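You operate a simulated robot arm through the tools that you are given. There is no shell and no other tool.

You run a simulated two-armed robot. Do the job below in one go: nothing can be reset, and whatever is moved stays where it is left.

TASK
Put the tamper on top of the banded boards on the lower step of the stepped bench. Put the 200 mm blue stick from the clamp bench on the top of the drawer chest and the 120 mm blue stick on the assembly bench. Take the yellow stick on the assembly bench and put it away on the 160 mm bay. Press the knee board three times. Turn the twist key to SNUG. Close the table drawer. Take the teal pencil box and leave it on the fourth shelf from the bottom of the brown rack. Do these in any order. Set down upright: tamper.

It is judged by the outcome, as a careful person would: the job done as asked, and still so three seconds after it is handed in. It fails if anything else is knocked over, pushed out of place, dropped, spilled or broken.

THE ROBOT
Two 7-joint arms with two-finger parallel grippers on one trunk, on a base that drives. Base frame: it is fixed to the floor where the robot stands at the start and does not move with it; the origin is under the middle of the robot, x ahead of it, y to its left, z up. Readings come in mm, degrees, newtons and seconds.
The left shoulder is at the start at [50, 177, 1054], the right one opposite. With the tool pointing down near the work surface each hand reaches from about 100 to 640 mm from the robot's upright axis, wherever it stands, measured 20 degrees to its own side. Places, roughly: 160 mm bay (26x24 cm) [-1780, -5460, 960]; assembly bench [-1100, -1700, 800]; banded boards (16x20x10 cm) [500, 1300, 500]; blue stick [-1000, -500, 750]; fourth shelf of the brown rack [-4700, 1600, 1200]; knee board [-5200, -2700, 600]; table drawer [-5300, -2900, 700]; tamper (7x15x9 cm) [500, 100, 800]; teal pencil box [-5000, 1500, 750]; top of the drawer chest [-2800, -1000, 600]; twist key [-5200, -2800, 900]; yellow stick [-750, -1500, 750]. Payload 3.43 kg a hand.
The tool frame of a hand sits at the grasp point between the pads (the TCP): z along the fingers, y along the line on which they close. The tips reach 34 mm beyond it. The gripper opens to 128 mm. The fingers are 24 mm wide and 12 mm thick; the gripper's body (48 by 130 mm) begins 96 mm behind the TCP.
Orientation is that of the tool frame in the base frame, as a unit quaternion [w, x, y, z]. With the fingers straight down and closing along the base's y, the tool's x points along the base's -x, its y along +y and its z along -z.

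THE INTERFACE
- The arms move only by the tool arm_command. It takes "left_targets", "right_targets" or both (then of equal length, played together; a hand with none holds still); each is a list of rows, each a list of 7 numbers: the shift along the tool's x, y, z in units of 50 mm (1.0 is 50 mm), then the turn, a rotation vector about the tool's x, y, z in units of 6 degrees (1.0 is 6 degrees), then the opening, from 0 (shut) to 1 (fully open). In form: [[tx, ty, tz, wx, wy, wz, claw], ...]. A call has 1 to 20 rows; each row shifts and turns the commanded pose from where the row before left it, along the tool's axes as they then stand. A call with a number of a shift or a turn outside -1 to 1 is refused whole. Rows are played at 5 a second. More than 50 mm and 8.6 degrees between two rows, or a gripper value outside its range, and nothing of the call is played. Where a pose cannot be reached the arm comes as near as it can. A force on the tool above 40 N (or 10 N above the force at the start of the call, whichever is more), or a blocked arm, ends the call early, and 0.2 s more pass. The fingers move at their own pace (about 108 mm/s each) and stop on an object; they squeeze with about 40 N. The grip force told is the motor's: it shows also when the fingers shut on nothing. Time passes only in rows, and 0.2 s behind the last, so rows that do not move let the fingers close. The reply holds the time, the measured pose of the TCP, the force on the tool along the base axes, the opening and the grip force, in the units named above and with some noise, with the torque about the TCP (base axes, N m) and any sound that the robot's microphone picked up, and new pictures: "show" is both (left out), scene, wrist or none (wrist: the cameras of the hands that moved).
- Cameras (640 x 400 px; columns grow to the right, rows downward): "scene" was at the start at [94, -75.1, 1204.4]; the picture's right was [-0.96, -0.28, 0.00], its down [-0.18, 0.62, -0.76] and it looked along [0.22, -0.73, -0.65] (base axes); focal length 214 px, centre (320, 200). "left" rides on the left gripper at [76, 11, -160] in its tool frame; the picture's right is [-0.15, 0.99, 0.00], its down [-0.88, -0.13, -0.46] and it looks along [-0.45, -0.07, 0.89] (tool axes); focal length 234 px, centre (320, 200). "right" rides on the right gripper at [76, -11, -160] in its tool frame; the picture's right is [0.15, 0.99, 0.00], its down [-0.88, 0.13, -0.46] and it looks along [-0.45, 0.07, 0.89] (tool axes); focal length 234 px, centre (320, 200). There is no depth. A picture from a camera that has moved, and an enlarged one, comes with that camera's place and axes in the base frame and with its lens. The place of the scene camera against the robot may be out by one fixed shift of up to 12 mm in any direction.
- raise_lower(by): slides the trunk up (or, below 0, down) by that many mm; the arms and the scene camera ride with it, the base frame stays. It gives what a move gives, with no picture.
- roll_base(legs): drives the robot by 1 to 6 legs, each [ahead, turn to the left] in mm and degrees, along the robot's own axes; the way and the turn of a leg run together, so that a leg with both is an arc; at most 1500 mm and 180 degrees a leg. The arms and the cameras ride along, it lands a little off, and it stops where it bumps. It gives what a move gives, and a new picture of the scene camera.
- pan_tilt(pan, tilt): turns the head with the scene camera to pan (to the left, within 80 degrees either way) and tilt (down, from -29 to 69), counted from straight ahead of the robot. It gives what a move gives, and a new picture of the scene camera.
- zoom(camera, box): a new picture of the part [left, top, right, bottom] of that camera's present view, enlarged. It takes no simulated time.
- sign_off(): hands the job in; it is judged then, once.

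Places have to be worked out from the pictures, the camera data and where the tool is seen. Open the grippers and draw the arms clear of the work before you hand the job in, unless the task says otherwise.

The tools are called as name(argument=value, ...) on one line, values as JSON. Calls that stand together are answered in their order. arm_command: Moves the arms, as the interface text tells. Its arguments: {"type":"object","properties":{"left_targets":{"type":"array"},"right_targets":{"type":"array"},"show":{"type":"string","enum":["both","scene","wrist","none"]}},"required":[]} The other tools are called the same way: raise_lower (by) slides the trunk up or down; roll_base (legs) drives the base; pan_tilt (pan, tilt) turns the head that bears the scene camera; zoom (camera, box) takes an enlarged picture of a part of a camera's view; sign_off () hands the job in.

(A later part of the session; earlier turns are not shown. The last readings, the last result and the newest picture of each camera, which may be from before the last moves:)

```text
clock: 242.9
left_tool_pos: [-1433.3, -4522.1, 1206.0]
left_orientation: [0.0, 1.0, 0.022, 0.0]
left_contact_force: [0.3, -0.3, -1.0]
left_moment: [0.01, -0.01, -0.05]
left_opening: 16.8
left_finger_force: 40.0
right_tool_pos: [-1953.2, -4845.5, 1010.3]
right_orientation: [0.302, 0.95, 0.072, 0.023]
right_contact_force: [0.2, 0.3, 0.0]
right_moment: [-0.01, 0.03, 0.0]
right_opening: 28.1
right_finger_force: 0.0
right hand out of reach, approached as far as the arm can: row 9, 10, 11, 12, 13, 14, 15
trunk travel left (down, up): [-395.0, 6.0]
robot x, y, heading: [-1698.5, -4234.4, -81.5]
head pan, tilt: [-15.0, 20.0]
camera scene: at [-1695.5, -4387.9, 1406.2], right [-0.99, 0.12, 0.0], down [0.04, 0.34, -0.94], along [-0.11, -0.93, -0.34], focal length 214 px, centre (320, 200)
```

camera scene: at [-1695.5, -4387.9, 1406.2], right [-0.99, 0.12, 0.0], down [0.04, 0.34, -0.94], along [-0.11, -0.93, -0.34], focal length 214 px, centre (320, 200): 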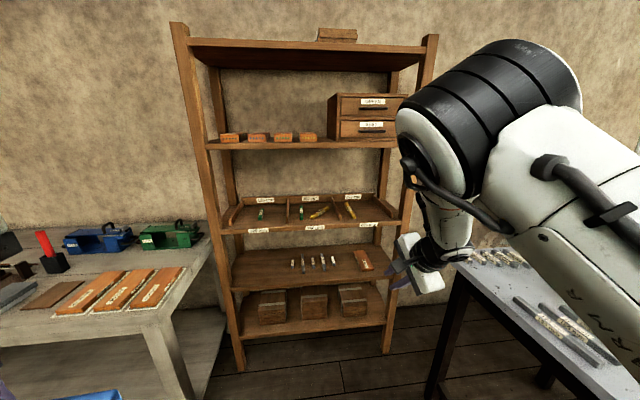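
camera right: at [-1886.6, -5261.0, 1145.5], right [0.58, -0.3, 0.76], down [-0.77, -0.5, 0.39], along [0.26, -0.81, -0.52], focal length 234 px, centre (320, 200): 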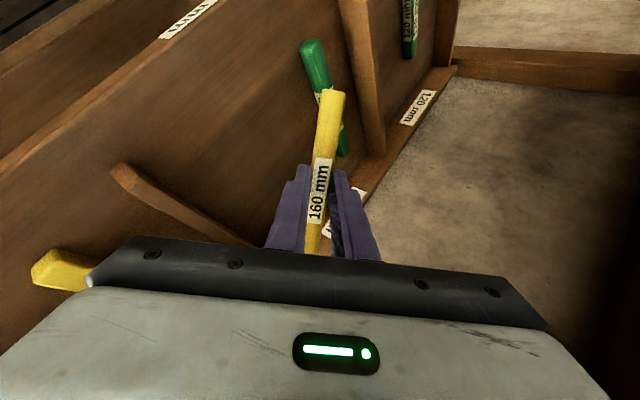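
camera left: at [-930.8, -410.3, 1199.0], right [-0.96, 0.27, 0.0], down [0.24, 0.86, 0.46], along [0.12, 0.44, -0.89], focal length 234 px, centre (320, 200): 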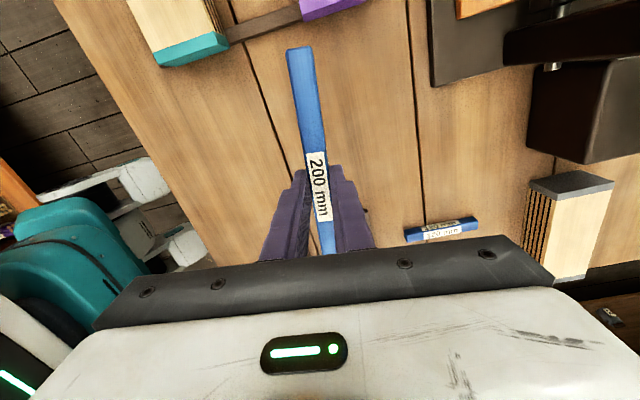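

The wrist can't go fully vertical there, which is fine. I reverse away from the rack, turn north and head toward the drawer chest.

roll_base(legs=[[-850, 0], [0, -172], [500, 0]])

pan_tilt(pan=10, tilt=20)

```text
clock: 257.1
left_tool_pos: [-2241.0, -2633.7, 1205.3]
left_orientation: [0.0, -0.076, 0.997, -0.001]
left_contact_force: [-0.4, 0.2, -1.4]
left_moment: [0.01, -0.01, 0.0]
left_opening: 16.8
left_finger_force: 40.1
right_tool_pos: [-1757.7, -2257.5, 1009.6]
right_orientation: [-0.039, -0.124, 0.944, 0.302]
right_contact_force: [-0.7, 0.2, -0.9]
right_moment: [-0.02, 0.0, 0.03]
right_opening: 28.2
right_finger_force: 0.0
trunk travel left (down, up): [-395.0, 6.0]
robot x, y, heading: [-1948.6, -2892.9, 104.6]
head pan, tilt: [-15.0, 20.0]
camera scene: at [-1966.6, -2726.6, 1406.1], right [1.0, -0.01, 0.0], down [0.0, -0.34, -0.94], along [0.01, 0.94, -0.34], focal length 214 px, centre (320, 200)
```

scene: 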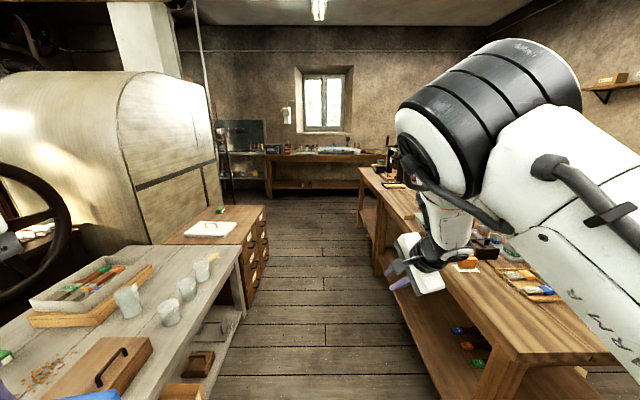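

```text
clock: 258.0
left_tool_pos: [-2240.9, -2634.1, 1206.4]
left_orientation: [-0.001, -0.075, 0.997, -0.001]
left_contact_force: [-0.7, 0.1, -0.7]
left_moment: [-0.01, -0.01, -0.01]
left_opening: 16.4
left_finger_force: 40.4
right_tool_pos: [-1756.7, -2257.7, 1011.7]
right_orientation: [-0.038, -0.123, 0.945, 0.3]
right_contact_force: [0.6, -0.3, 0.0]
right_moment: [0.02, 0.0, -0.02]
right_opening: 28.0
right_finger_force: 0.1
trunk travel left (down, up): [-395.0, 6.0]
robot x, y, heading: [-1951.4, -2897.0, 104.5]
head pan, tilt: [10.0, 20.0]
camera scene: at [-2005.8, -2735.4, 1406.1], right [0.91, 0.41, 0.0], down [0.14, -0.31, -0.94], along [-0.39, 0.86, -0.34], focal length 214 px, centre (320, 200)
```

scene: 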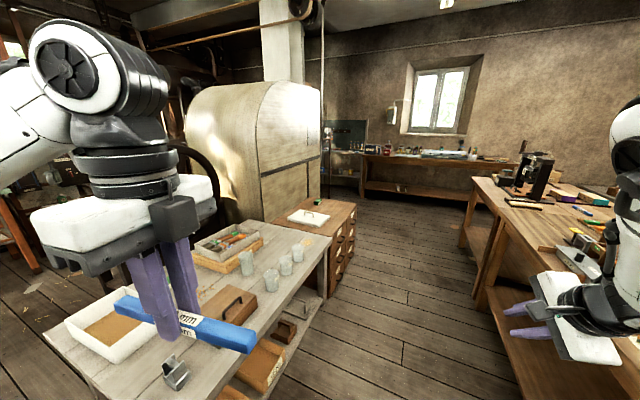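

The corridor between the chest (left, top ≈ z 600, x<-2490) and the benches (right) is clear. I drive north to y≈-1050 and face the chest.

roll_base(legs=[[0, -10.5], [900, 0], [0, -4], [950, 0], [0, 90]])

pan_tilt(pan=10, tilt=45)

```text
clock: 272.3
left_tool_pos: [-2328.7, -1262.0, 1206.1]
left_orientation: [0.0, -0.669, 0.743, -0.001]
left_contact_force: [-0.3, -0.3, -0.8]
left_moment: [0.01, -0.01, -0.01]
left_opening: 16.6
left_finger_force: 40.0
right_tool_pos: [-2570.9, -698.4, 1011.7]
right_orientation: [0.214, 0.674, -0.673, -0.215]
right_contact_force: [0.3, 0.5, 0.1]
right_moment: [-0.01, 0.01, 0.01]
right_opening: 28.1
right_finger_force: 0.2
trunk travel left (down, up): [-395.0, 6.0]
robot x, y, heading: [-2005.1, -1048.5, 179.7]
head pan, tilt: [10.0, 20.0]
camera scene: at [-2165.8, -1055.7, 1406.2], right [-0.17, 0.99, 0.0], down [0.34, 0.06, -0.94], along [-0.93, -0.16, -0.34], focal length 214 px, centre (320, 200)
```

scene: 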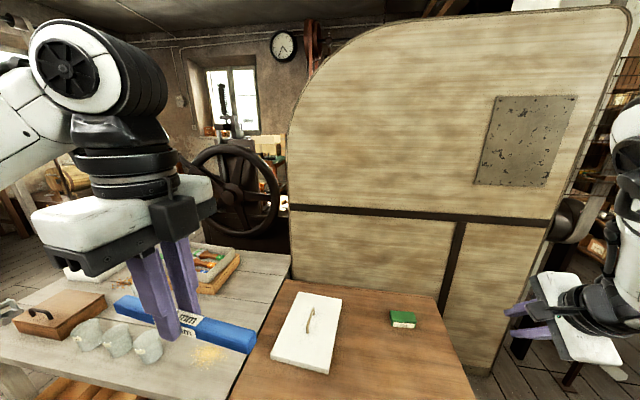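

```text
clock: 273.2
left_tool_pos: [-2330.4, -1262.3, 1206.8]
left_orientation: [0.0, -0.669, 0.743, -0.001]
left_contact_force: [0.5, -1.1, -0.5]
left_moment: [-0.06, 0.02, -0.02]
left_opening: 16.9
left_finger_force: 40.2
right_tool_pos: [-2572.8, -700.0, 1009.9]
right_orientation: [0.215, 0.674, -0.673, -0.214]
right_contact_force: [0.1, -0.6, 0.1]
right_moment: [-0.02, -0.02, 0.02]
right_opening: 28.2
right_finger_force: 0.1
trunk travel left (down, up): [-395.0, 6.0]
robot x, y, heading: [-2003.3, -1041.0, 179.8]
head pan, tilt: [10.0, 45.0]
camera scene: at [-2154.2, -1053.5, 1367.5], right [-0.17, 0.99, 0.0], down [0.7, 0.12, -0.71], along [-0.7, -0.12, -0.71], focal length 214 px, centre (320, 200)
```

scene: 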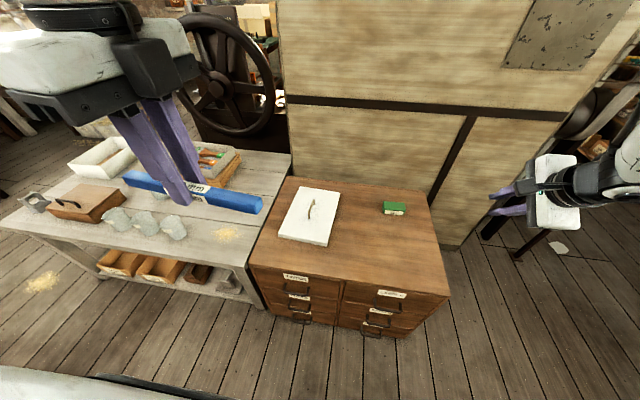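

The chest top spans x −2515…−3080, y −1384…−640, with a white lid and a small green box on it; the right-front area is free. I aim for about [-2630,-950]. I turn 12° right and move up.

roll_base(legs=[[0, -12], [150, 0]])

pan_tilt(pan=-15, tilt=45)

```text
clock: 275.4
left_tool_pos: [-2513.7, -1152.8, 1206.5]
left_orientation: [0.0, -0.584, 0.812, -0.001]
left_contact_force: [-0.5, 0.0, -0.1]
left_moment: [0.04, -0.02, 0.0]
left_opening: 16.6
left_finger_force: 39.9
right_tool_pos: [-2627.9, -551.4, 1010.6]
right_orientation: [-0.19, -0.597, 0.743, 0.236]
right_contact_force: [-0.5, -0.4, 0.1]
right_moment: [-0.03, -0.03, 0.01]
right_opening: 28.0
right_finger_force: 0.1
trunk travel left (down, up): [-395.0, 6.0]
robot x, y, heading: [-2148.3, -1014.7, 167.5]
head pan, tilt: [10.0, 45.0]
camera scene: at [-2299.2, -987.8, 1367.3], right [0.05, 1.0, 0.0], down [0.71, -0.03, -0.71], along [-0.71, 0.03, -0.71], focal length 214 px, centre (320, 200)
```

scene: 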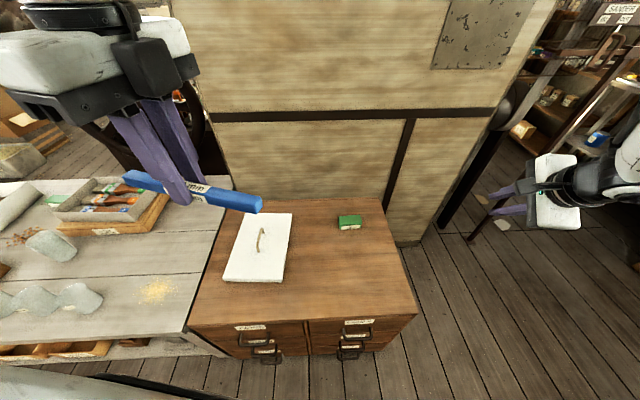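

```text
clock: 276.2
left_tool_pos: [-2513.2, -1153.4, 1206.0]
left_orientation: [0.0, -0.584, 0.812, -0.001]
left_contact_force: [-0.1, -0.3, -0.6]
left_moment: [-0.01, -0.02, 0.02]
left_opening: 16.8
left_finger_force: 40.1
right_tool_pos: [-2627.7, -551.0, 1011.1]
right_orientation: [-0.19, -0.597, 0.743, 0.236]
right_contact_force: [-0.4, -0.1, -0.8]
right_moment: [0.03, -0.02, 0.01]
right_opening: 28.2
right_finger_force: 0.0
trunk travel left (down, up): [-395.0, 6.0]
robot x, y, heading: [-2148.3, -1012.4, 167.2]
head pan, tilt: [-15.0, 45.0]
camera scene: at [-2289.1, -954.2, 1367.5], right [0.46, 0.89, 0.0], down [0.63, -0.33, -0.71], along [-0.63, 0.33, -0.71], focal length 214 px, centre (320, 200)
```

scene: 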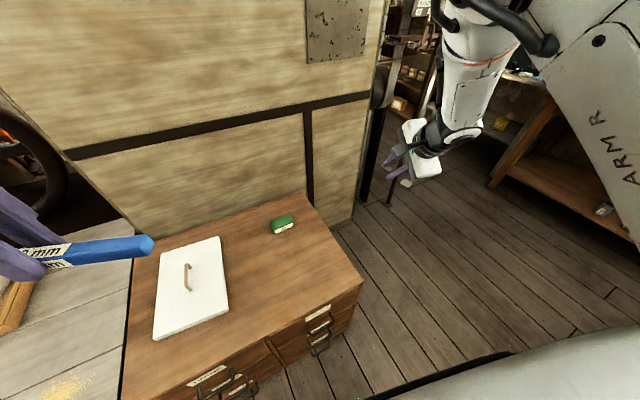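

The space under the right hand is free floor. I lower the trunk 250 mm.

raise_lower(by=-250)

```text
clock: 278.8
left_tool_pos: [-2512.8, -1153.3, 957.1]
left_orientation: [0.0, -0.583, 0.812, -0.002]
left_contact_force: [0.0, -1.1, 0.1]
left_moment: [-0.01, -0.02, -0.04]
left_opening: 16.9
left_finger_force: 40.0
right_tool_pos: [-2627.7, -551.9, 761.8]
right_orientation: [-0.191, -0.597, 0.742, 0.237]
right_contact_force: [0.4, 0.8, 1.3]
right_moment: [-0.01, 0.01, -0.02]
right_opening: 28.2
right_finger_force: 0.1
trunk travel left (down, up): [-145.0, 256.0]
robot x, y, heading: [-2148.8, -1016.1, 167.2]
head pan, tilt: [-15.0, 45.0]
```

arm_command(left_targets=[[-0.62, 0.7, 0, 0, 0, 0, 0], [-0.62, 0.7, 0, 0, 0, 0, 0], [-0.62, 0.7, 0, 0, 0, 0, 0], [-0.62, 0.7, 0, 0, 0, 0, 0], [-0.62, 0.7, 0, 0, 0, 0, 0], [0, 0, 0.9, 0, 0, 0, 0], [0, 0, 0.9, 0, 0, 0, 0], [0, 0, 0.9, 0, 0, 0, 0], [0, 0, 0.9, 0, 0, 0, 0], [0, 0, 0, 0, 0, 0, 0]], show="both")

```text
clock: 281.0
left_tool_pos: [-2629.3, -951.8, 775.7]
left_orientation: [0.0, -0.583, 0.812, 0.0]
left_contact_force: [0.1, 0.4, 0.5]
left_moment: [0.04, -0.01, -0.01]
left_opening: 16.9
left_finger_force: 40.3
right_tool_pos: [-2626.7, -551.3, 760.0]
right_orientation: [-0.19, -0.597, 0.743, 0.237]
right_contact_force: [-0.5, 0.1, 0.9]
right_moment: [-0.02, -0.01, 0.0]
right_opening: 28.3
right_finger_force: 0.0
trunk travel left (down, up): [-145.0, 256.0]
robot x, y, heading: [-2151.1, -1020.6, 167.3]
head pan, tilt: [-15.0, 45.0]
camera scene: at [-2289.1, -954.1, 1117.5], right [0.47, 0.89, 0.0], down [0.63, -0.33, -0.71], along [-0.63, 0.33, -0.71], focal length 214 px, centre (320, 200)
camera left: at [-2663.1, -1018.9, 937.6], right [-0.89, 0.45, 0.0], down [0.4, 0.79, 0.46], along [0.21, 0.41, -0.89], focal length 234 px, centre (320, 200)
```

scene: 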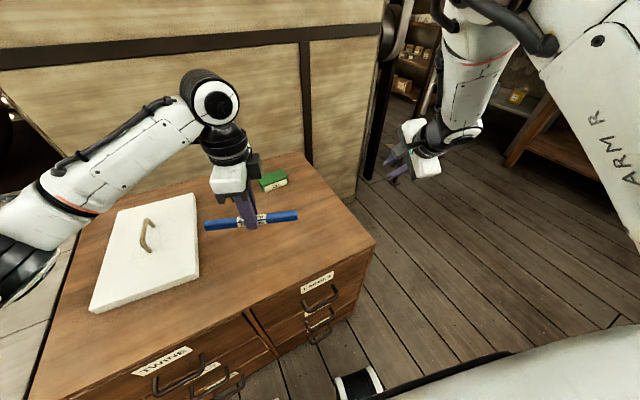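
left: 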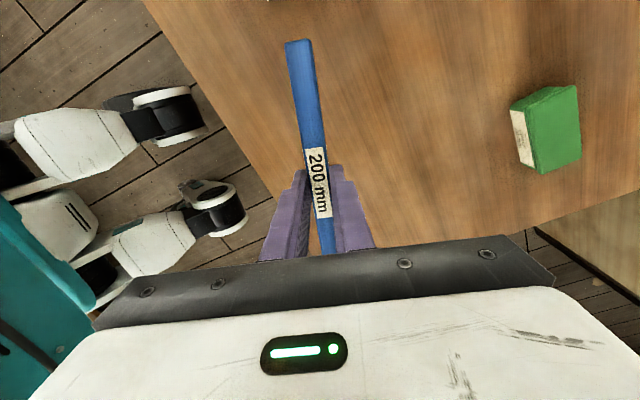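

Well placed above the free area. I lower toward the chest top.

arm_command(left_targets=[[0, 0, 0.9, 0, 0, 0, 0], [0, 0, 0.8, 0, 0, 0, 0], [0, 0, 0.4, 0, 0, 0, 0], [0, 0, 0, 0, 0, 0, 0]], show="scene")

zoom(camera="scene", box=[180, 150, 340, 270])

```text
clock: 282.0
left_tool_pos: [-2630.6, -948.9, 671.8]
left_orientation: [0.0, -0.584, 0.812, -0.001]
left_contact_force: [-0.4, 0.2, -1.3]
left_moment: [0.02, 0.02, 0.0]
left_opening: 16.5
left_finger_force: 41.0
right_tool_pos: [-2628.5, -552.6, 760.4]
right_orientation: [-0.19, -0.597, 0.742, 0.237]
right_contact_force: [0.2, 0.6, -0.5]
right_moment: [0.0, -0.02, 0.0]
right_opening: 28.3
right_finger_force: 0.1
trunk travel left (down, up): [-145.0, 256.0]
robot x, y, heading: [-2149.3, -1013.9, 167.2]
head pan, tilt: [-15.0, 45.0]
camera scene: at [-2289.0, -954.1, 1117.5], right [0.47, 0.89, 0.0], down [0.63, -0.33, -0.71], along [-0.63, 0.33, -0.71], focal length 214 px, centre (320, 200)
```

scene: 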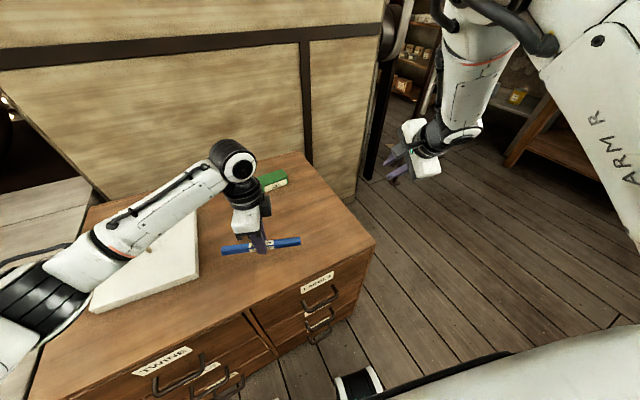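

```text
3.33 times, centred on (260, 210) of scene
camera zoom: at [-2289.0, -954.1, 1117.5], right [0.47, 0.89, 0.0], down [0.63, -0.33, -0.71], along [-0.63, 0.33, -0.71], focal length 715 px, centre (520, 167)
```

zoom: 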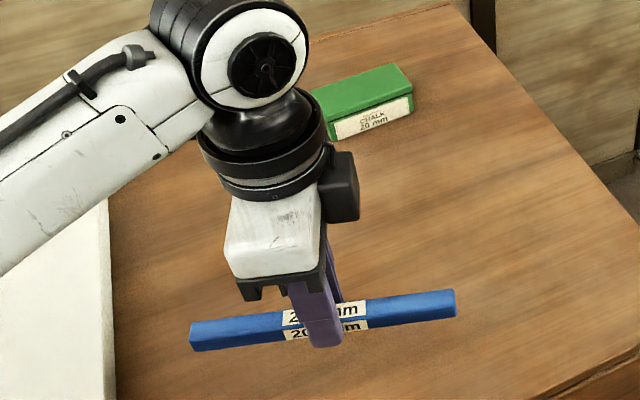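

arm_command(left_targets=[[0, 0, 0.2, 0, 0, 0, 0], [0, 0, 0.15, 0, 0, 0, 0], [0, 0, 0.1, 0, 0, 0, 0], [0, 0, 0, 0, 0, 0, 0]], show="none")

zoom(camera="scene", box=[200, 200, 320, 275])

```text
clock: 283.0
left_tool_pos: [-2630.0, -950.2, 647.6]
left_orientation: [-0.001, -0.583, 0.812, 0.0]
left_contact_force: [-0.8, 0.3, -0.8]
left_moment: [0.0, 0.01, -0.03]
left_opening: 16.8
left_finger_force: 39.8
right_tool_pos: [-2627.7, -552.5, 761.4]
right_orientation: [-0.191, -0.597, 0.743, 0.236]
right_contact_force: [0.2, 0.8, -0.3]
right_moment: [0.01, 0.0, 0.01]
right_opening: 28.1
right_finger_force: 0.0
trunk travel left (down, up): [-145.0, 256.0]
robot x, y, heading: [-2148.4, -1015.1, 167.2]
head pan, tilt: [-15.0, 45.0]
```

```text
5.33 times, centred on (260, 238) of scene
camera zoom: at [-2289.0, -954.1, 1117.5], right [0.47, 0.89, 0.0], down [0.63, -0.33, -0.71], along [-0.63, 0.33, -0.71], focal length 1144 px, centre (640, 0)
```

zoom: 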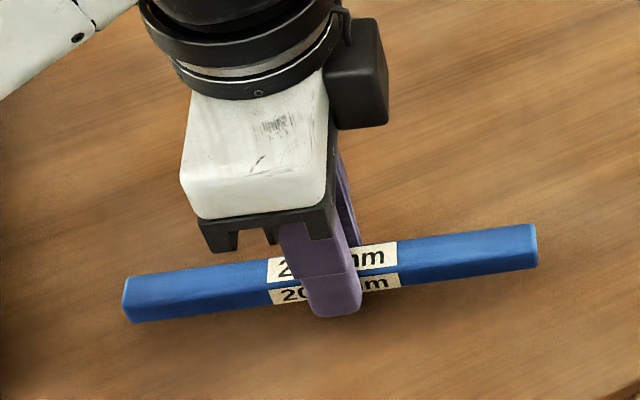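

arm_command(left_targets=[[0, 0, 0.1, 0, 0, 0, 0], [0, 0, 0.1, 0, 0, 0, 0], [0, 0, 0, 0, 0, 0, 0]], show="none")

```text
clock: 283.8
left_tool_pos: [-2628.8, -951.5, 637.9]
left_orientation: [0.0, -0.583, 0.812, -0.002]
left_contact_force: [0.6, 1.0, 0.2]
left_moment: [0.01, -0.02, -0.04]
left_opening: 16.7
left_finger_force: 40.0
right_tool_pos: [-2628.1, -551.7, 760.6]
right_orientation: [-0.19, -0.597, 0.743, 0.237]
right_contact_force: [-0.5, 0.3, -0.3]
right_moment: [0.0, 0.02, 0.0]
right_opening: 28.0
right_finger_force: 0.1
trunk travel left (down, up): [-145.0, 256.0]
robot x, y, heading: [-2148.1, -1016.5, 167.2]
head pan, tilt: [-15.0, 45.0]
```

arm_command(left_targets=[[0, 0, 0.08, 0, 0, 0, 0], [0, 0, 0.06, 0, 0, 0, 0], [0, 0, 0, 0, 0, 0, 0]], show="none")

```text
clock: 284.6
left_tool_pos: [-2630.1, -951.1, 633.6]
left_orientation: [-0.001, -0.584, 0.812, 0.001]
left_contact_force: [2.4, -4.7, 19.4]
left_moment: [-0.19, -0.32, -0.04]
left_opening: 16.6
left_finger_force: 39.5
right_tool_pos: [-2627.9, -551.6, 762.5]
right_orientation: [-0.191, -0.596, 0.742, 0.237]
right_contact_force: [0.6, 0.0, 0.2]
right_moment: [0.01, 0.03, 0.02]
right_opening: 28.3
right_finger_force: 0.0
trunk travel left (down, up): [-145.0, 256.0]
robot x, y, heading: [-2144.2, -1014.1, 167.4]
head pan, tilt: [-15.0, 45.0]
```

Contact at z≈634. I ease up 2 mm, open, and rise.

arm_command(left_targets=[[0, 0, -0.05, 0, 0, 0, 0], [0, 0, 0, 0, 0, 0, 0.2], [0, 0, 0, 0, 0, 0, 0.35], [0, 0, 0, 0, 0, 0, 0.35], [0, 0, -0.5, 0, 0, 0, 0.35], [0, 0, -0.9, 0, 0, 0, 0.35], [0, 0, -0.9, 0, 0, 0, 0.35], [0, 0, -0.9, 0, 0, 0, 0.35], [0, 0, -0.9, 0, 0, 0, 0.35], [0, 0, 0, 0, 0, 0, 0.35]], show="both")

```text
clock: 286.8
left_tool_pos: [-2628.3, -953.7, 840.0]
left_orientation: [-0.001, -0.583, 0.813, -0.002]
left_contact_force: [0.1, 0.0, 0.2]
left_moment: [-0.01, 0.0, 0.02]
left_opening: 44.9
left_finger_force: 0.0
right_tool_pos: [-2627.2, -551.8, 760.8]
right_orientation: [-0.191, -0.597, 0.742, 0.237]
right_contact_force: [0.1, -0.5, 0.4]
right_moment: [-0.01, 0.0, -0.01]
right_opening: 28.1
right_finger_force: 0.0
trunk travel left (down, up): [-145.0, 256.0]
robot x, y, heading: [-2148.1, -1014.2, 167.2]
head pan, tilt: [-15.0, 45.0]
camera scene: at [-2288.9, -954.1, 1117.5], right [0.47, 0.89, 0.0], down [0.63, -0.33, -0.71], along [-0.63, 0.33, -0.71], focal length 214 px, centre (320, 200)
camera left: at [-2662.6, -1020.8, 1001.2], right [-0.89, 0.45, 0.0], down [0.4, 0.79, 0.45], along [0.21, 0.4, -0.89], focal length 234 px, centre (320, 200)
```

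scene: 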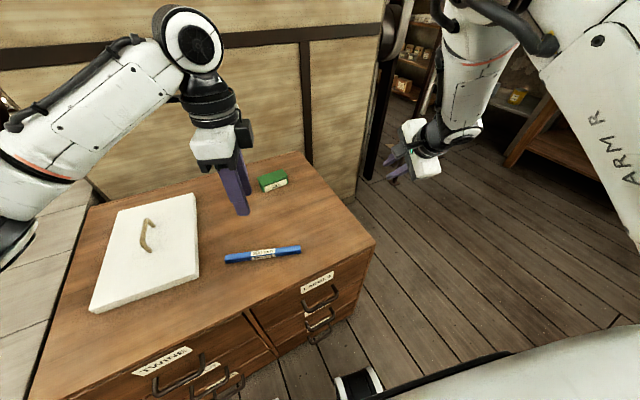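
left: 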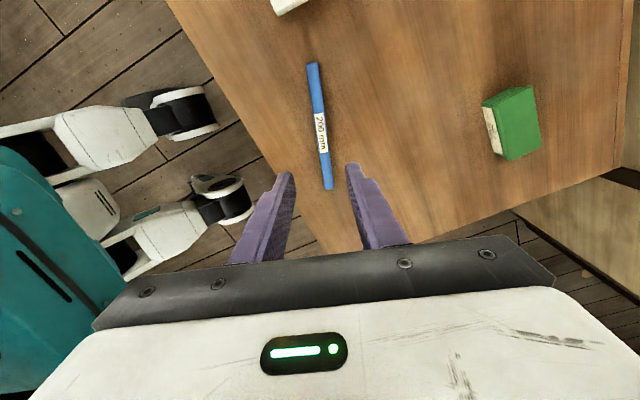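

The 200 mm stick is on the chest. I raise the trunk a bit, draw the left hand in and turn it back to its normal yaw.

arm_command(left_targets=[[0, -0.8, -0.5, 0, 0, -1, 0.35], [0, -0.8, -0.5, 0, 0, -1, 0.35], [0, -0.8, -0.5, 0, 0, -1, 0.35], [0, 0, -0.5, 0, 0, -1, 0.35], [0, 0, -0.5, 0, 0, -1, 0.35], [0, 0, 0, 0, 0, -1, 0.35], [0, 0, 0, 0, 0, -1, 0.35], [0, 0, 0, 0, 0, -1, 0.35], [0, 0, 0, 0, 0, -1, 0.35], [0, 0, 0, 0, 0, -1, 0.35], [0, 0, 0, 0, 0, -1, 0.35], [0, 0, 0, 0, 0, -1, 0.35], [0, 0, 0, 0, 0, -1, 0.35], [0, 0, 0, 0, 0, -1, 0.35], [0, 0, 0, 0, 0, -1, 0.35], [0, 0, 0, 0, 0, -1, 0.35]], show="none")

raise_lower(by=80)

roll_base(legs=[[-200, 0]])

```text
clock: 290.2
left_tool_pos: [-2512.0, -977.2, 964.5]
left_orientation: [0.0, 0.994, -0.107, 0.0]
left_contact_force: [-0.2, 0.0, 0.3]
left_moment: [0.02, -0.03, 0.0]
left_opening: 44.4
left_finger_force: 0.0
right_tool_pos: [-2627.6, -550.7, 760.7]
right_orientation: [-0.19, -0.597, 0.743, 0.237]
right_contact_force: [0.4, -0.9, 0.0]
right_moment: [-0.02, 0.05, -0.04]
right_opening: 28.2
right_finger_force: 0.0
trunk travel left (down, up): [-145.0, 256.0]
robot x, y, heading: [-2150.0, -1013.5, 167.3]
head pan, tilt: [-15.0, 45.0]
```

```text
clock: 291.4
left_tool_pos: [-2513.2, -976.9, 1044.5]
left_orientation: [0.001, 0.994, -0.109, 0.002]
left_contact_force: [-0.8, -0.3, -0.6]
left_moment: [-0.01, -0.02, 0.0]
left_opening: 44.7
left_finger_force: 0.0
right_tool_pos: [-2627.7, -551.8, 840.8]
right_orientation: [-0.191, -0.597, 0.743, 0.236]
right_contact_force: [-0.5, 0.2, -0.1]
right_moment: [0.02, 0.0, 0.01]
right_opening: 28.2
right_finger_force: 0.1
trunk travel left (down, up): [-225.0, 176.0]
robot x, y, heading: [-2146.0, -1011.2, 167.2]
head pan, tilt: [-15.0, 45.0]
```

```text
clock: 293.0
left_tool_pos: [-2317.5, -1020.4, 1043.9]
left_orientation: [0.0, 0.994, -0.112, -0.001]
left_contact_force: [-0.3, 0.7, 0.8]
left_moment: [0.02, -0.01, 0.01]
left_opening: 44.7
left_finger_force: 0.1
right_tool_pos: [-2432.1, -594.8, 840.7]
right_orientation: [-0.19, -0.595, 0.744, 0.238]
right_contact_force: [-0.1, 0.3, -0.6]
right_moment: [-0.05, -0.01, 0.02]
right_opening: 28.3
right_finger_force: 0.1
trunk travel left (down, up): [-225.0, 176.0]
robot x, y, heading: [-1956.5, -1053.5, 167.1]
head pan, tilt: [-15.0, 45.0]
camera scene: at [-2094.3, -998.0, 1197.6], right [0.47, 0.88, 0.0], down [0.62, -0.33, -0.71], along [-0.63, 0.33, -0.71], focal length 214 px, centre (320, 200)
```

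scene: 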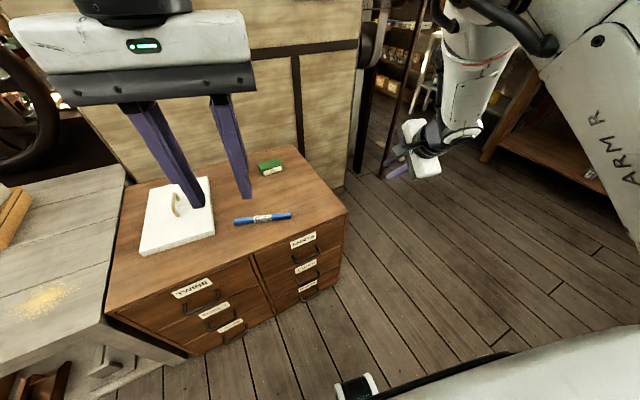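

Now I look north-west for the route to the pencil box and brown rack.

roll_base(legs=[[0, -77], [1350, 0], [0, 90]])

pan_tilt(pan=0, tilt=15)

```text
clock: 306.9
left_tool_pos: [-2297.0, 258.6, 1045.3]
left_orientation: [0.001, 1.0, -0.007, 0.001]
left_contact_force: [0.7, -0.2, 0.0]
left_moment: [0.04, 0.01, -0.03]
left_opening: 44.8
left_finger_force: 0.1
right_tool_pos: [-2497.1, 651.3, 841.9]
right_orientation: [-0.213, -0.67, 0.677, 0.216]
right_contact_force: [0.2, -0.2, 0.6]
right_moment: [0.03, 0.03, -0.03]
right_opening: 28.4
right_finger_force: 0.0
trunk travel left (down, up): [-225.0, 176.0]
robot x, y, heading: [-1930.1, 296.1, 179.0]
head pan, tilt: [-15.0, 45.0]
camera scene: at [-2081.9, 327.4, 1197.5], right [0.27, 0.96, 0.0], down [0.68, -0.19, -0.71], along [-0.68, 0.19, -0.71], focal length 214 px, centre (320, 200)
```

scene: 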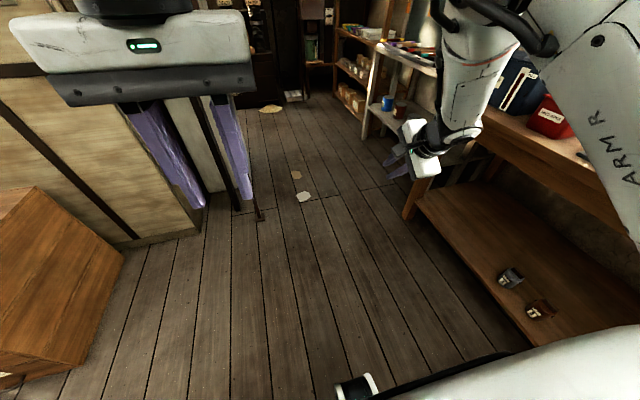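

```text
clock: 307.9
left_tool_pos: [-2297.5, 259.4, 1044.2]
left_orientation: [0.001, 1.0, -0.007, 0.002]
left_contact_force: [0.4, -0.1, -0.6]
left_moment: [0.0, -0.02, 0.01]
left_opening: 44.7
left_finger_force: 0.1
right_tool_pos: [-2497.9, 653.6, 841.7]
right_orientation: [-0.214, -0.67, 0.677, 0.216]
right_contact_force: [0.1, -0.9, 0.4]
right_moment: [0.02, -0.01, -0.01]
right_opening: 28.2
right_finger_force: 0.1
trunk travel left (down, up): [-225.0, 176.0]
robot x, y, heading: [-1932.6, 295.7, 179.0]
head pan, tilt: [0.0, 15.0]
camera scene: at [-2097.2, 306.7, 1244.2], right [0.02, 1.0, 0.0], down [0.26, 0.0, -0.97], along [-0.97, 0.02, -0.26], focal length 214 px, centre (320, 200)
```

scene: 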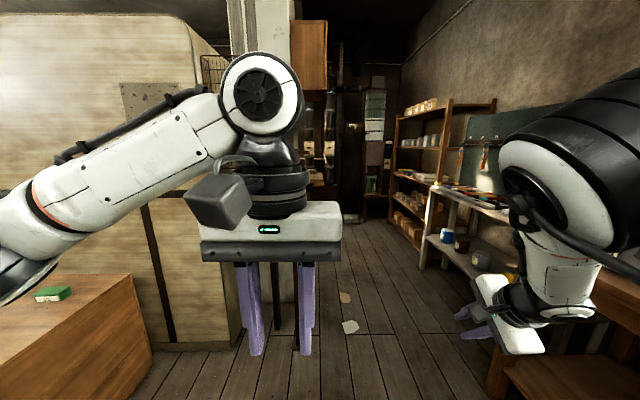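

zoom(camera="scene", box=[320, 70, 560, 280])

```text
1.90 times, centred on (440, 175) of scene
camera zoom: at [-2097.2, 306.7, 1244.2], right [0.02, 1.0, 0.0], down [0.26, 0.0, -0.97], along [-0.97, 0.02, -0.26], focal length 408 px, centre (91, 248)
```

zoom: 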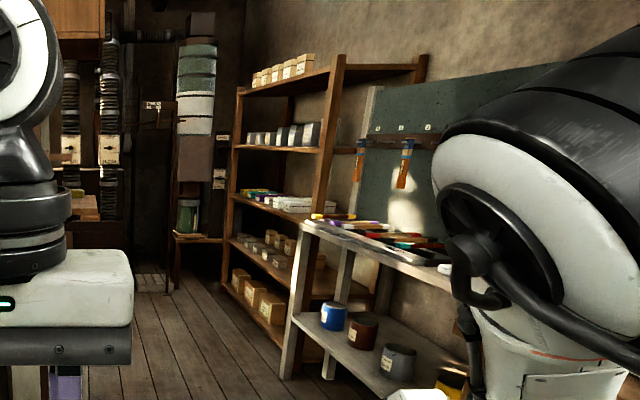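

The brown rack stands at y≈1470+ with five shelves; coloured boxes are on the third shelf. I drive west down the corridor.

roll_base(legs=[[0, -8], [1500, 0], [500, 0]])

pan_tilt(pan=-30, tilt=10)

```text
clock: 312.9
left_tool_pos: [-3099.5, 436.2, 1043.5]
left_orientation: [0.003, 0.997, -0.073, 0.005]
left_contact_force: [0.1, 0.1, 0.3]
left_moment: [-0.01, 0.01, 0.02]
left_opening: 44.8
left_finger_force: 0.1
right_tool_pos: [-3246.2, 854.5, 852.6]
right_orientation: [-0.206, -0.619, 0.72, 0.236]
right_contact_force: [0.2, 0.2, -0.2]
right_moment: [0.0, 0.02, -0.02]
right_opening: 28.3
right_finger_force: 0.0
trunk travel left (down, up): [-225.0, 176.0]
robot x, y, heading: [-2746.4, 426.4, 172.2]
head pan, tilt: [0.0, 15.0]
stopped in leg 2: the robot was blocked; the commanded pose is now the measured one
camera scene: at [-2889.5, 456.4, 1248.5], right [0.14, 0.99, 0.0], down [0.24, -0.04, -0.97], along [-0.96, 0.13, -0.24], focal length 214 px, centre (320, 200)
```

scene: 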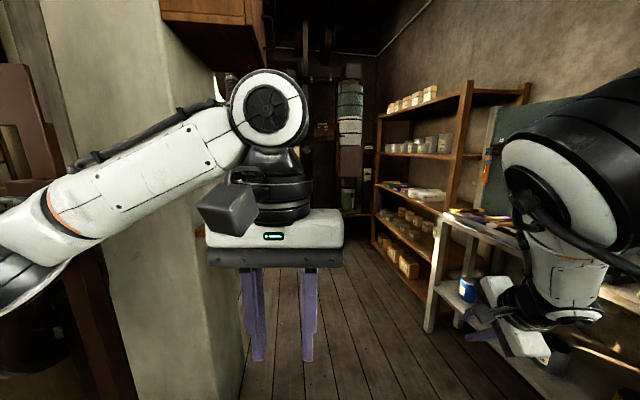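

```text
clock: 313.8
left_tool_pos: [-3098.8, 437.4, 1044.2]
left_orientation: [0.003, 0.997, -0.073, 0.003]
left_contact_force: [1.0, -0.4, 0.8]
left_moment: [0.03, 0.02, 0.01]
left_opening: 45.0
left_finger_force: 0.0
right_tool_pos: [-3246.6, 854.0, 854.7]
right_orientation: [-0.207, -0.619, 0.719, 0.238]
right_contact_force: [-1.3, -0.4, 0.5]
right_moment: [0.04, -0.01, 0.03]
right_opening: 28.2
right_finger_force: 0.2
trunk travel left (down, up): [-225.0, 176.0]
robot x, y, heading: [-2747.5, 430.1, 171.7]
head pan, tilt: [-30.0, 10.0]
camera scene: at [-2868.6, 499.9, 1255.8], right [0.62, 0.79, -0.01], down [0.11, -0.11, -0.99], along [-0.78, 0.61, -0.15], focal length 214 px, centre (320, 200)
```

scene: 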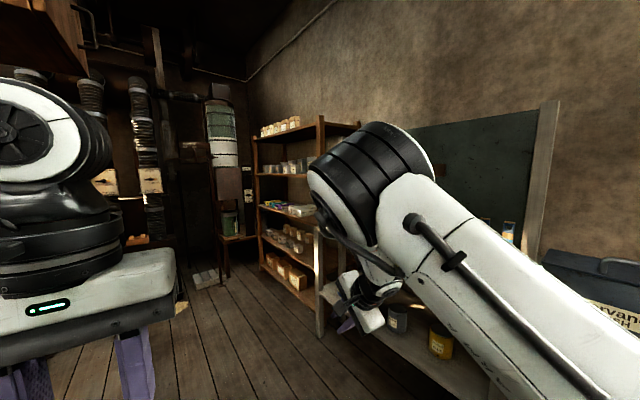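

I was stopped because my left elbow brushed the pillar/cabinet on the left. I back off, extend the left hand forward to bring the elbow in, and shift to the right side of the corridor.

roll_base(legs=[[-250, 0]])

arm_command(left_targets=[[-0.9, 0, 0, 0, 0, 0, 0.35], [-0.9, 0, 0, 0, 0, 0, 0.35], [-0.9, 0, 0, 0, 0, 0, 0.35], [-0.9, 0, 0, 0, 0, 0, 0.35], [-0.6, 0, 0, 0, 0, 0, 0.35], [0, 0, 0, 0, 0, 0, 0.35]], show="none")

pan_tilt(pan=40, tilt=20)

```text
clock: 315.6
left_tool_pos: [-2871.9, 402.0, 1035.0]
left_orientation: [0.004, 0.997, -0.075, 0.015]
left_contact_force: [0.2, -0.1, 0.1]
left_moment: [-0.01, 0.01, -0.02]
left_opening: 44.9
left_finger_force: 0.0
right_tool_pos: [-3015.2, 820.2, 840.3]
right_orientation: [-0.198, -0.621, 0.723, 0.23]
right_contact_force: [0.3, -0.4, -0.6]
right_moment: [0.01, -0.04, 0.0]
right_opening: 28.3
right_finger_force: 0.1
trunk travel left (down, up): [-225.0, 176.0]
robot x, y, heading: [-2502.1, 395.2, 171.4]
head pan, tilt: [-30.0, 10.0]
camera scene: at [-2647.5, 465.8, 1252.5], right [0.62, 0.78, 0.0], down [0.14, -0.11, -0.98], along [-0.77, 0.61, -0.17], focal length 214 px, centre (320, 200)
```

scene: 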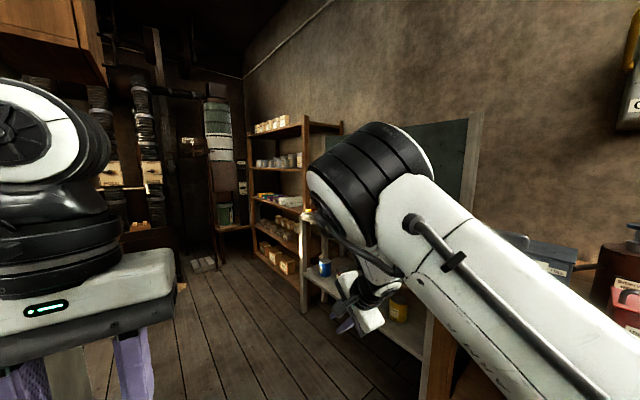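

```text
clock: 317.0
left_tool_pos: [-3078.3, 432.0, 1030.6]
left_orientation: [0.004, 0.997, -0.076, 0.016]
left_contact_force: [-0.1, -0.5, -0.5]
left_moment: [0.01, 0.03, 0.0]
left_opening: 44.8
left_finger_force: 0.0
right_tool_pos: [-3013.2, 820.3, 839.6]
right_orientation: [-0.197, -0.621, 0.723, 0.23]
right_contact_force: [-0.3, -0.6, 0.9]
right_moment: [-0.02, 0.03, -0.01]
right_opening: 28.1
right_finger_force: 0.1
trunk travel left (down, up): [-225.0, 176.0]
robot x, y, heading: [-2503.9, 390.9, 171.4]
head pan, tilt: [-30.0, 10.0]
```

```text
clock: 318.4
left_tool_pos: [-3077.4, 431.8, 1029.5]
left_orientation: [0.003, 0.997, -0.075, 0.016]
left_contact_force: [-0.6, 0.7, -0.1]
left_moment: [0.01, -0.01, -0.03]
left_opening: 45.0
left_finger_force: 0.2
right_tool_pos: [-3015.1, 820.2, 839.8]
right_orientation: [-0.198, -0.62, 0.723, 0.23]
right_contact_force: [0.1, -0.1, -0.7]
right_moment: [-0.01, 0.01, 0.01]
right_opening: 28.2
right_finger_force: 0.1
trunk travel left (down, up): [-225.0, 176.0]
robot x, y, heading: [-2506.9, 390.9, 171.6]
head pan, tilt: [40.0, 20.0]
camera scene: at [-2654.6, 359.4, 1236.2], right [-0.52, 0.85, 0.0], down [0.29, 0.18, -0.94], along [-0.8, -0.49, -0.34], focal length 214 px, centre (320, 200)
```

scene: 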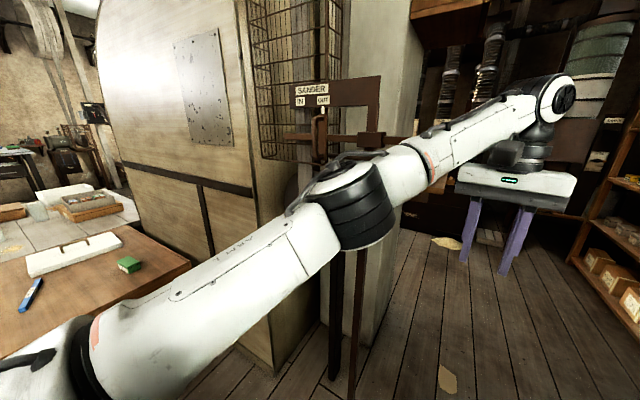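

Let me check the "SANDER" lever stand near where my elbow touched.

zoom(camera="scene", box=[260, 60, 440, 180])

```text
3.33 times, centred on (350, 120) of scene
camera zoom: at [-2654.6, 359.4, 1236.2], right [-0.52, 0.85, 0.0], down [0.29, 0.18, -0.94], along [-0.8, -0.49, -0.34], focal length 715 px, centre (220, 467)
```

zoom: 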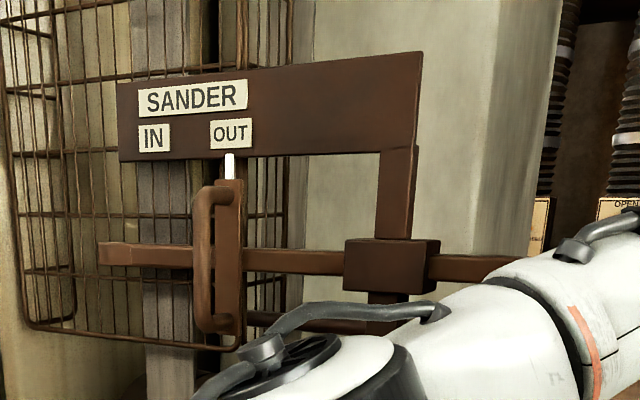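

The lever is aligned with OUT and looks undisturbed. With my left arm extended the elbow is tucked, so I pass at y≈520.

roll_base(legs=[[0, -7], [500, 0], [0, 15], [600, 0]])

pan_tilt(pan=-40, tilt=10)

```text
clock: 325.9
left_tool_pos: [-4166.2, 505.6, 1029.6]
left_orientation: [0.003, 1.0, -0.011, 0.017]
left_contact_force: [0.6, 0.1, 0.0]
left_moment: [-0.02, -0.01, 0.0]
left_opening: 44.7
left_finger_force: 0.1
right_tool_pos: [-4153.3, 897.6, 841.0]
right_orientation: [-0.212, -0.666, 0.681, 0.216]
right_contact_force: [0.4, 0.6, -0.3]
right_moment: [-0.01, -0.01, 0.01]
right_opening: 28.0
right_finger_force: 0.0
trunk travel left (down, up): [-225.0, 176.0]
robot x, y, heading: [-3593.6, 535.5, 178.8]
head pan, tilt: [40.0, 20.0]
camera scene: at [-3736.1, 487.0, 1236.1], right [-0.63, 0.78, 0.0], down [0.27, 0.21, -0.94], along [-0.73, -0.59, -0.34], focal length 214 px, centre (320, 200)
```

scene: 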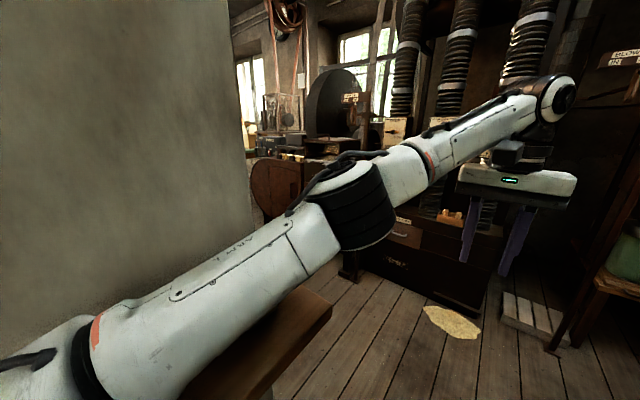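

```text
clock: 327.4
left_tool_pos: [-4165.8, 505.1, 1030.6]
left_orientation: [0.004, 1.0, -0.011, 0.016]
left_contact_force: [0.4, -0.3, -0.2]
left_moment: [0.01, 0.02, 0.01]
left_opening: 44.7
left_finger_force: 0.1
right_tool_pos: [-4153.5, 897.6, 841.9]
right_orientation: [-0.212, -0.666, 0.681, 0.217]
right_contact_force: [0.4, -1.2, 0.1]
right_moment: [0.0, 0.02, 0.0]
right_opening: 27.9
right_finger_force: 0.0
trunk travel left (down, up): [-225.0, 176.0]
robot x, y, heading: [-3594.7, 540.3, 178.9]
head pan, tilt: [-40.0, 10.0]
camera scene: at [-3733.5, 606.6, 1252.4], right [0.66, 0.75, 0.0], down [0.13, -0.11, -0.98], along [-0.74, 0.65, -0.17], focal length 214 px, centre (320, 200)
```

scene: 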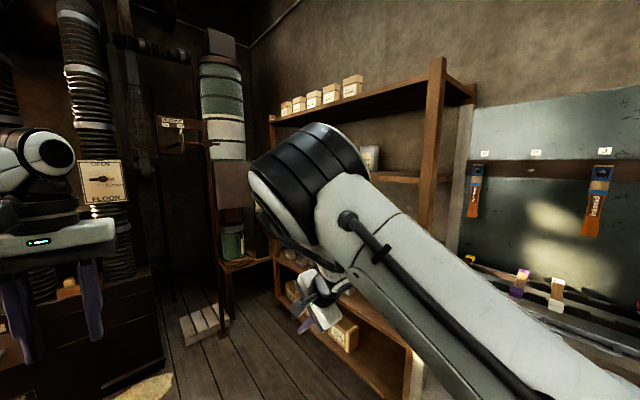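

I need the right arm out of the way before working at the rack. I try moving the right hand back and outward.

arm_command(right_targets=[[-0.6, -0.64, -0.45, 0, 0, 0, 0.22], [-0.6, -0.64, -0.45, 0, 0, 0, 0.22], [-0.6, -0.64, -0.45, 0, 0, 0, 0.22], [0, 0, 0, 0, 0, 0, 0.22]], show="scene")

```text
clock: 328.4
left_tool_pos: [-4164.9, 505.3, 1030.0]
left_orientation: [0.002, 1.0, -0.01, 0.016]
left_contact_force: [0.3, 0.8, 1.0]
left_moment: [0.01, 0.0, 0.03]
left_opening: 44.9
left_finger_force: 0.0
right_tool_pos: [-4036.2, 984.8, 838.7]
right_orientation: [-0.212, -0.667, 0.68, 0.216]
right_contact_force: [0.5, 0.5, -0.5]
right_moment: [0.04, 0.01, -0.01]
right_opening: 28.0
right_finger_force: 0.1
trunk travel left (down, up): [-225.0, 176.0]
robot x, y, heading: [-3593.4, 539.8, 178.5]
head pan, tilt: [-40.0, 10.0]
camera scene: at [-3733.5, 606.5, 1252.4], right [0.66, 0.75, 0.0], down [0.13, -0.11, -0.98], along [-0.74, 0.65, -0.17], focal length 214 px, centre (320, 200)
```

scene: 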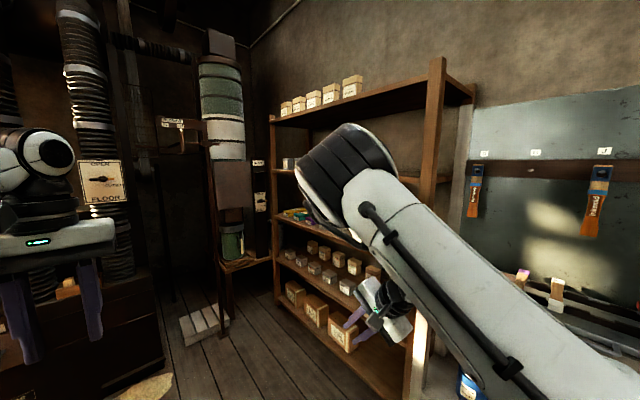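

It moves freely. I continue back and out while turning the fingers downward.

arm_command(right_targets=[[-0.3, -0.64, -0.45, 0.6, 0, 0, 0.22], [-0.3, -0.68, -0.41, 0.6, 0, 0, 0.22], [-0.3, -0.7, -0.38, 0.6, 0, 0, 0.22], [0, 0, 0, 0.6, 0, 0, 0.22], [0, 0, 0, 0.6, 0, 0, 0.22], [0, 0, 0, 0.6, 0, 0, 0.22], [0, 0, 0, 0, 0, 0, 0.22]], show="scene")

```text
clock: 330.0
left_tool_pos: [-4165.0, 505.8, 1029.2]
left_orientation: [0.003, 1.0, -0.011, 0.016]
left_contact_force: [0.4, 0.1, -0.4]
left_moment: [0.01, -0.03, -0.02]
left_opening: 44.7
left_finger_force: 0.1
right_tool_pos: [-3913.9, 1027.5, 839.2]
right_orientation: [-0.083, -0.694, 0.71, 0.085]
right_contact_force: [-1.1, -0.2, -0.1]
right_moment: [0.01, 0.0, 0.02]
right_opening: 28.2
right_finger_force: 0.0
trunk travel left (down, up): [-225.0, 176.0]
robot x, y, heading: [-3595.7, 534.6, 179.0]
head pan, tilt: [-40.0, 10.0]
camera scene: at [-3733.4, 606.6, 1252.4], right [0.66, 0.75, 0.0], down [0.13, -0.11, -0.98], along [-0.74, 0.65, -0.17], focal length 214 px, centre (320, 200)
```

scene: 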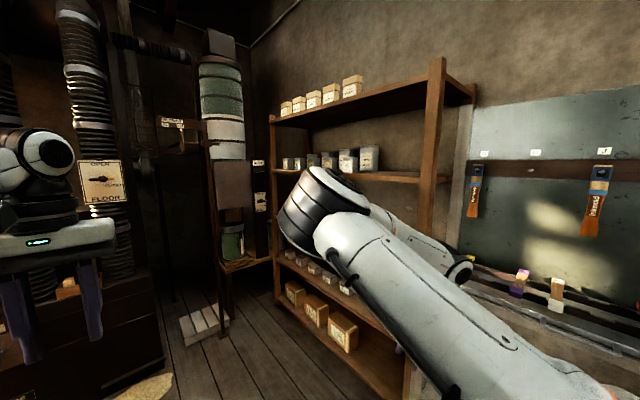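

The right arm is now compact. I raise the trunk 100 mm for clearance, drive further west, retract the left hand, then turn to face the rack.

raise_lower(by=100)

roll_base(legs=[[750, 0]])

pan_tilt(pan=10, tilt=30)

```text
clock: 331.3
left_tool_pos: [-4166.1, 505.7, 1130.2]
left_orientation: [0.002, 1.0, -0.01, 0.016]
left_contact_force: [0.0, -0.2, 0.3]
left_moment: [-0.01, 0.01, 0.0]
left_opening: 44.7
left_finger_force: 0.1
right_tool_pos: [-3914.1, 1028.4, 939.3]
right_orientation: [-0.084, -0.693, 0.711, 0.085]
right_contact_force: [-0.7, -0.8, 0.5]
right_moment: [-0.01, 0.01, -0.01]
right_opening: 28.0
right_finger_force: 0.1
trunk travel left (down, up): [-325.0, 76.0]
robot x, y, heading: [-3590.6, 536.0, 178.8]
head pan, tilt: [-40.0, 10.0]
```

```text
clock: 335.4
left_tool_pos: [-4910.3, 531.9, 1129.9]
left_orientation: [0.003, 1.0, -0.017, 0.017]
left_contact_force: [0.1, 0.5, 0.0]
left_moment: [-0.01, -0.03, -0.04]
left_opening: 44.9
left_finger_force: 0.1
right_tool_pos: [-4652.8, 1052.2, 939.3]
right_orientation: [-0.083, -0.69, 0.714, 0.085]
right_contact_force: [0.2, 0.2, 0.4]
right_moment: [-0.03, -0.02, 0.02]
right_opening: 28.3
right_finger_force: 0.0
trunk travel left (down, up): [-325.0, 76.0]
robot x, y, heading: [-4336.6, 560.3, 178.1]
head pan, tilt: [-40.0, 10.0]
camera scene: at [-4477.4, 627.7, 1352.4], right [0.67, 0.74, 0.0], down [0.13, -0.12, -0.98], along [-0.73, 0.66, -0.17], focal length 214 px, centre (320, 200)
```

scene: 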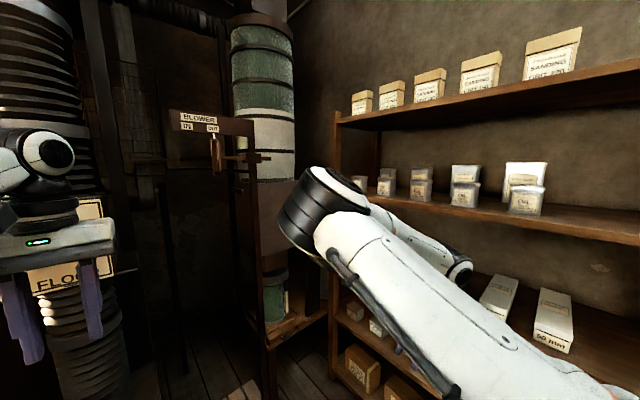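

```text
clock: 336.5
left_tool_pos: [-4911.5, 532.0, 1129.7]
left_orientation: [0.003, 1.0, -0.017, 0.016]
left_contact_force: [0.7, 0.5, 0.4]
left_moment: [0.01, 0.0, 0.01]
left_opening: 44.7
left_finger_force: 0.0
right_tool_pos: [-4650.8, 1051.9, 939.1]
right_orientation: [-0.083, -0.69, 0.714, 0.087]
right_contact_force: [-0.1, 0.0, 0.2]
right_moment: [0.04, -0.03, 0.0]
right_opening: 28.0
right_finger_force: 0.0
trunk travel left (down, up): [-325.0, 76.0]
robot x, y, heading: [-4339.2, 552.2, 178.0]
head pan, tilt: [10.0, 30.0]
camera scene: at [-4497.4, 552.9, 1320.1], right [-0.14, 0.99, 0.0], down [0.49, 0.07, -0.87], along [-0.86, -0.12, -0.5], focal length 214 px, centre (320, 200)
```

scene: 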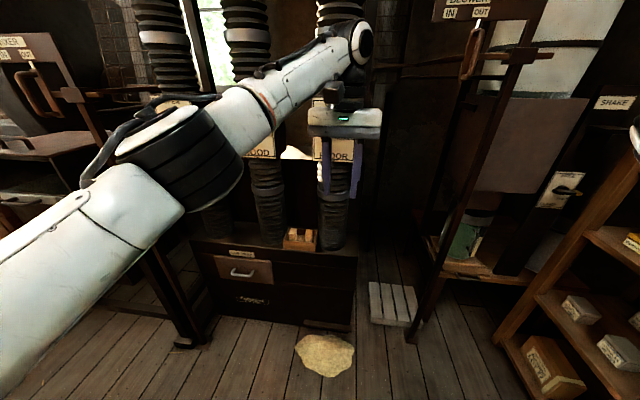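

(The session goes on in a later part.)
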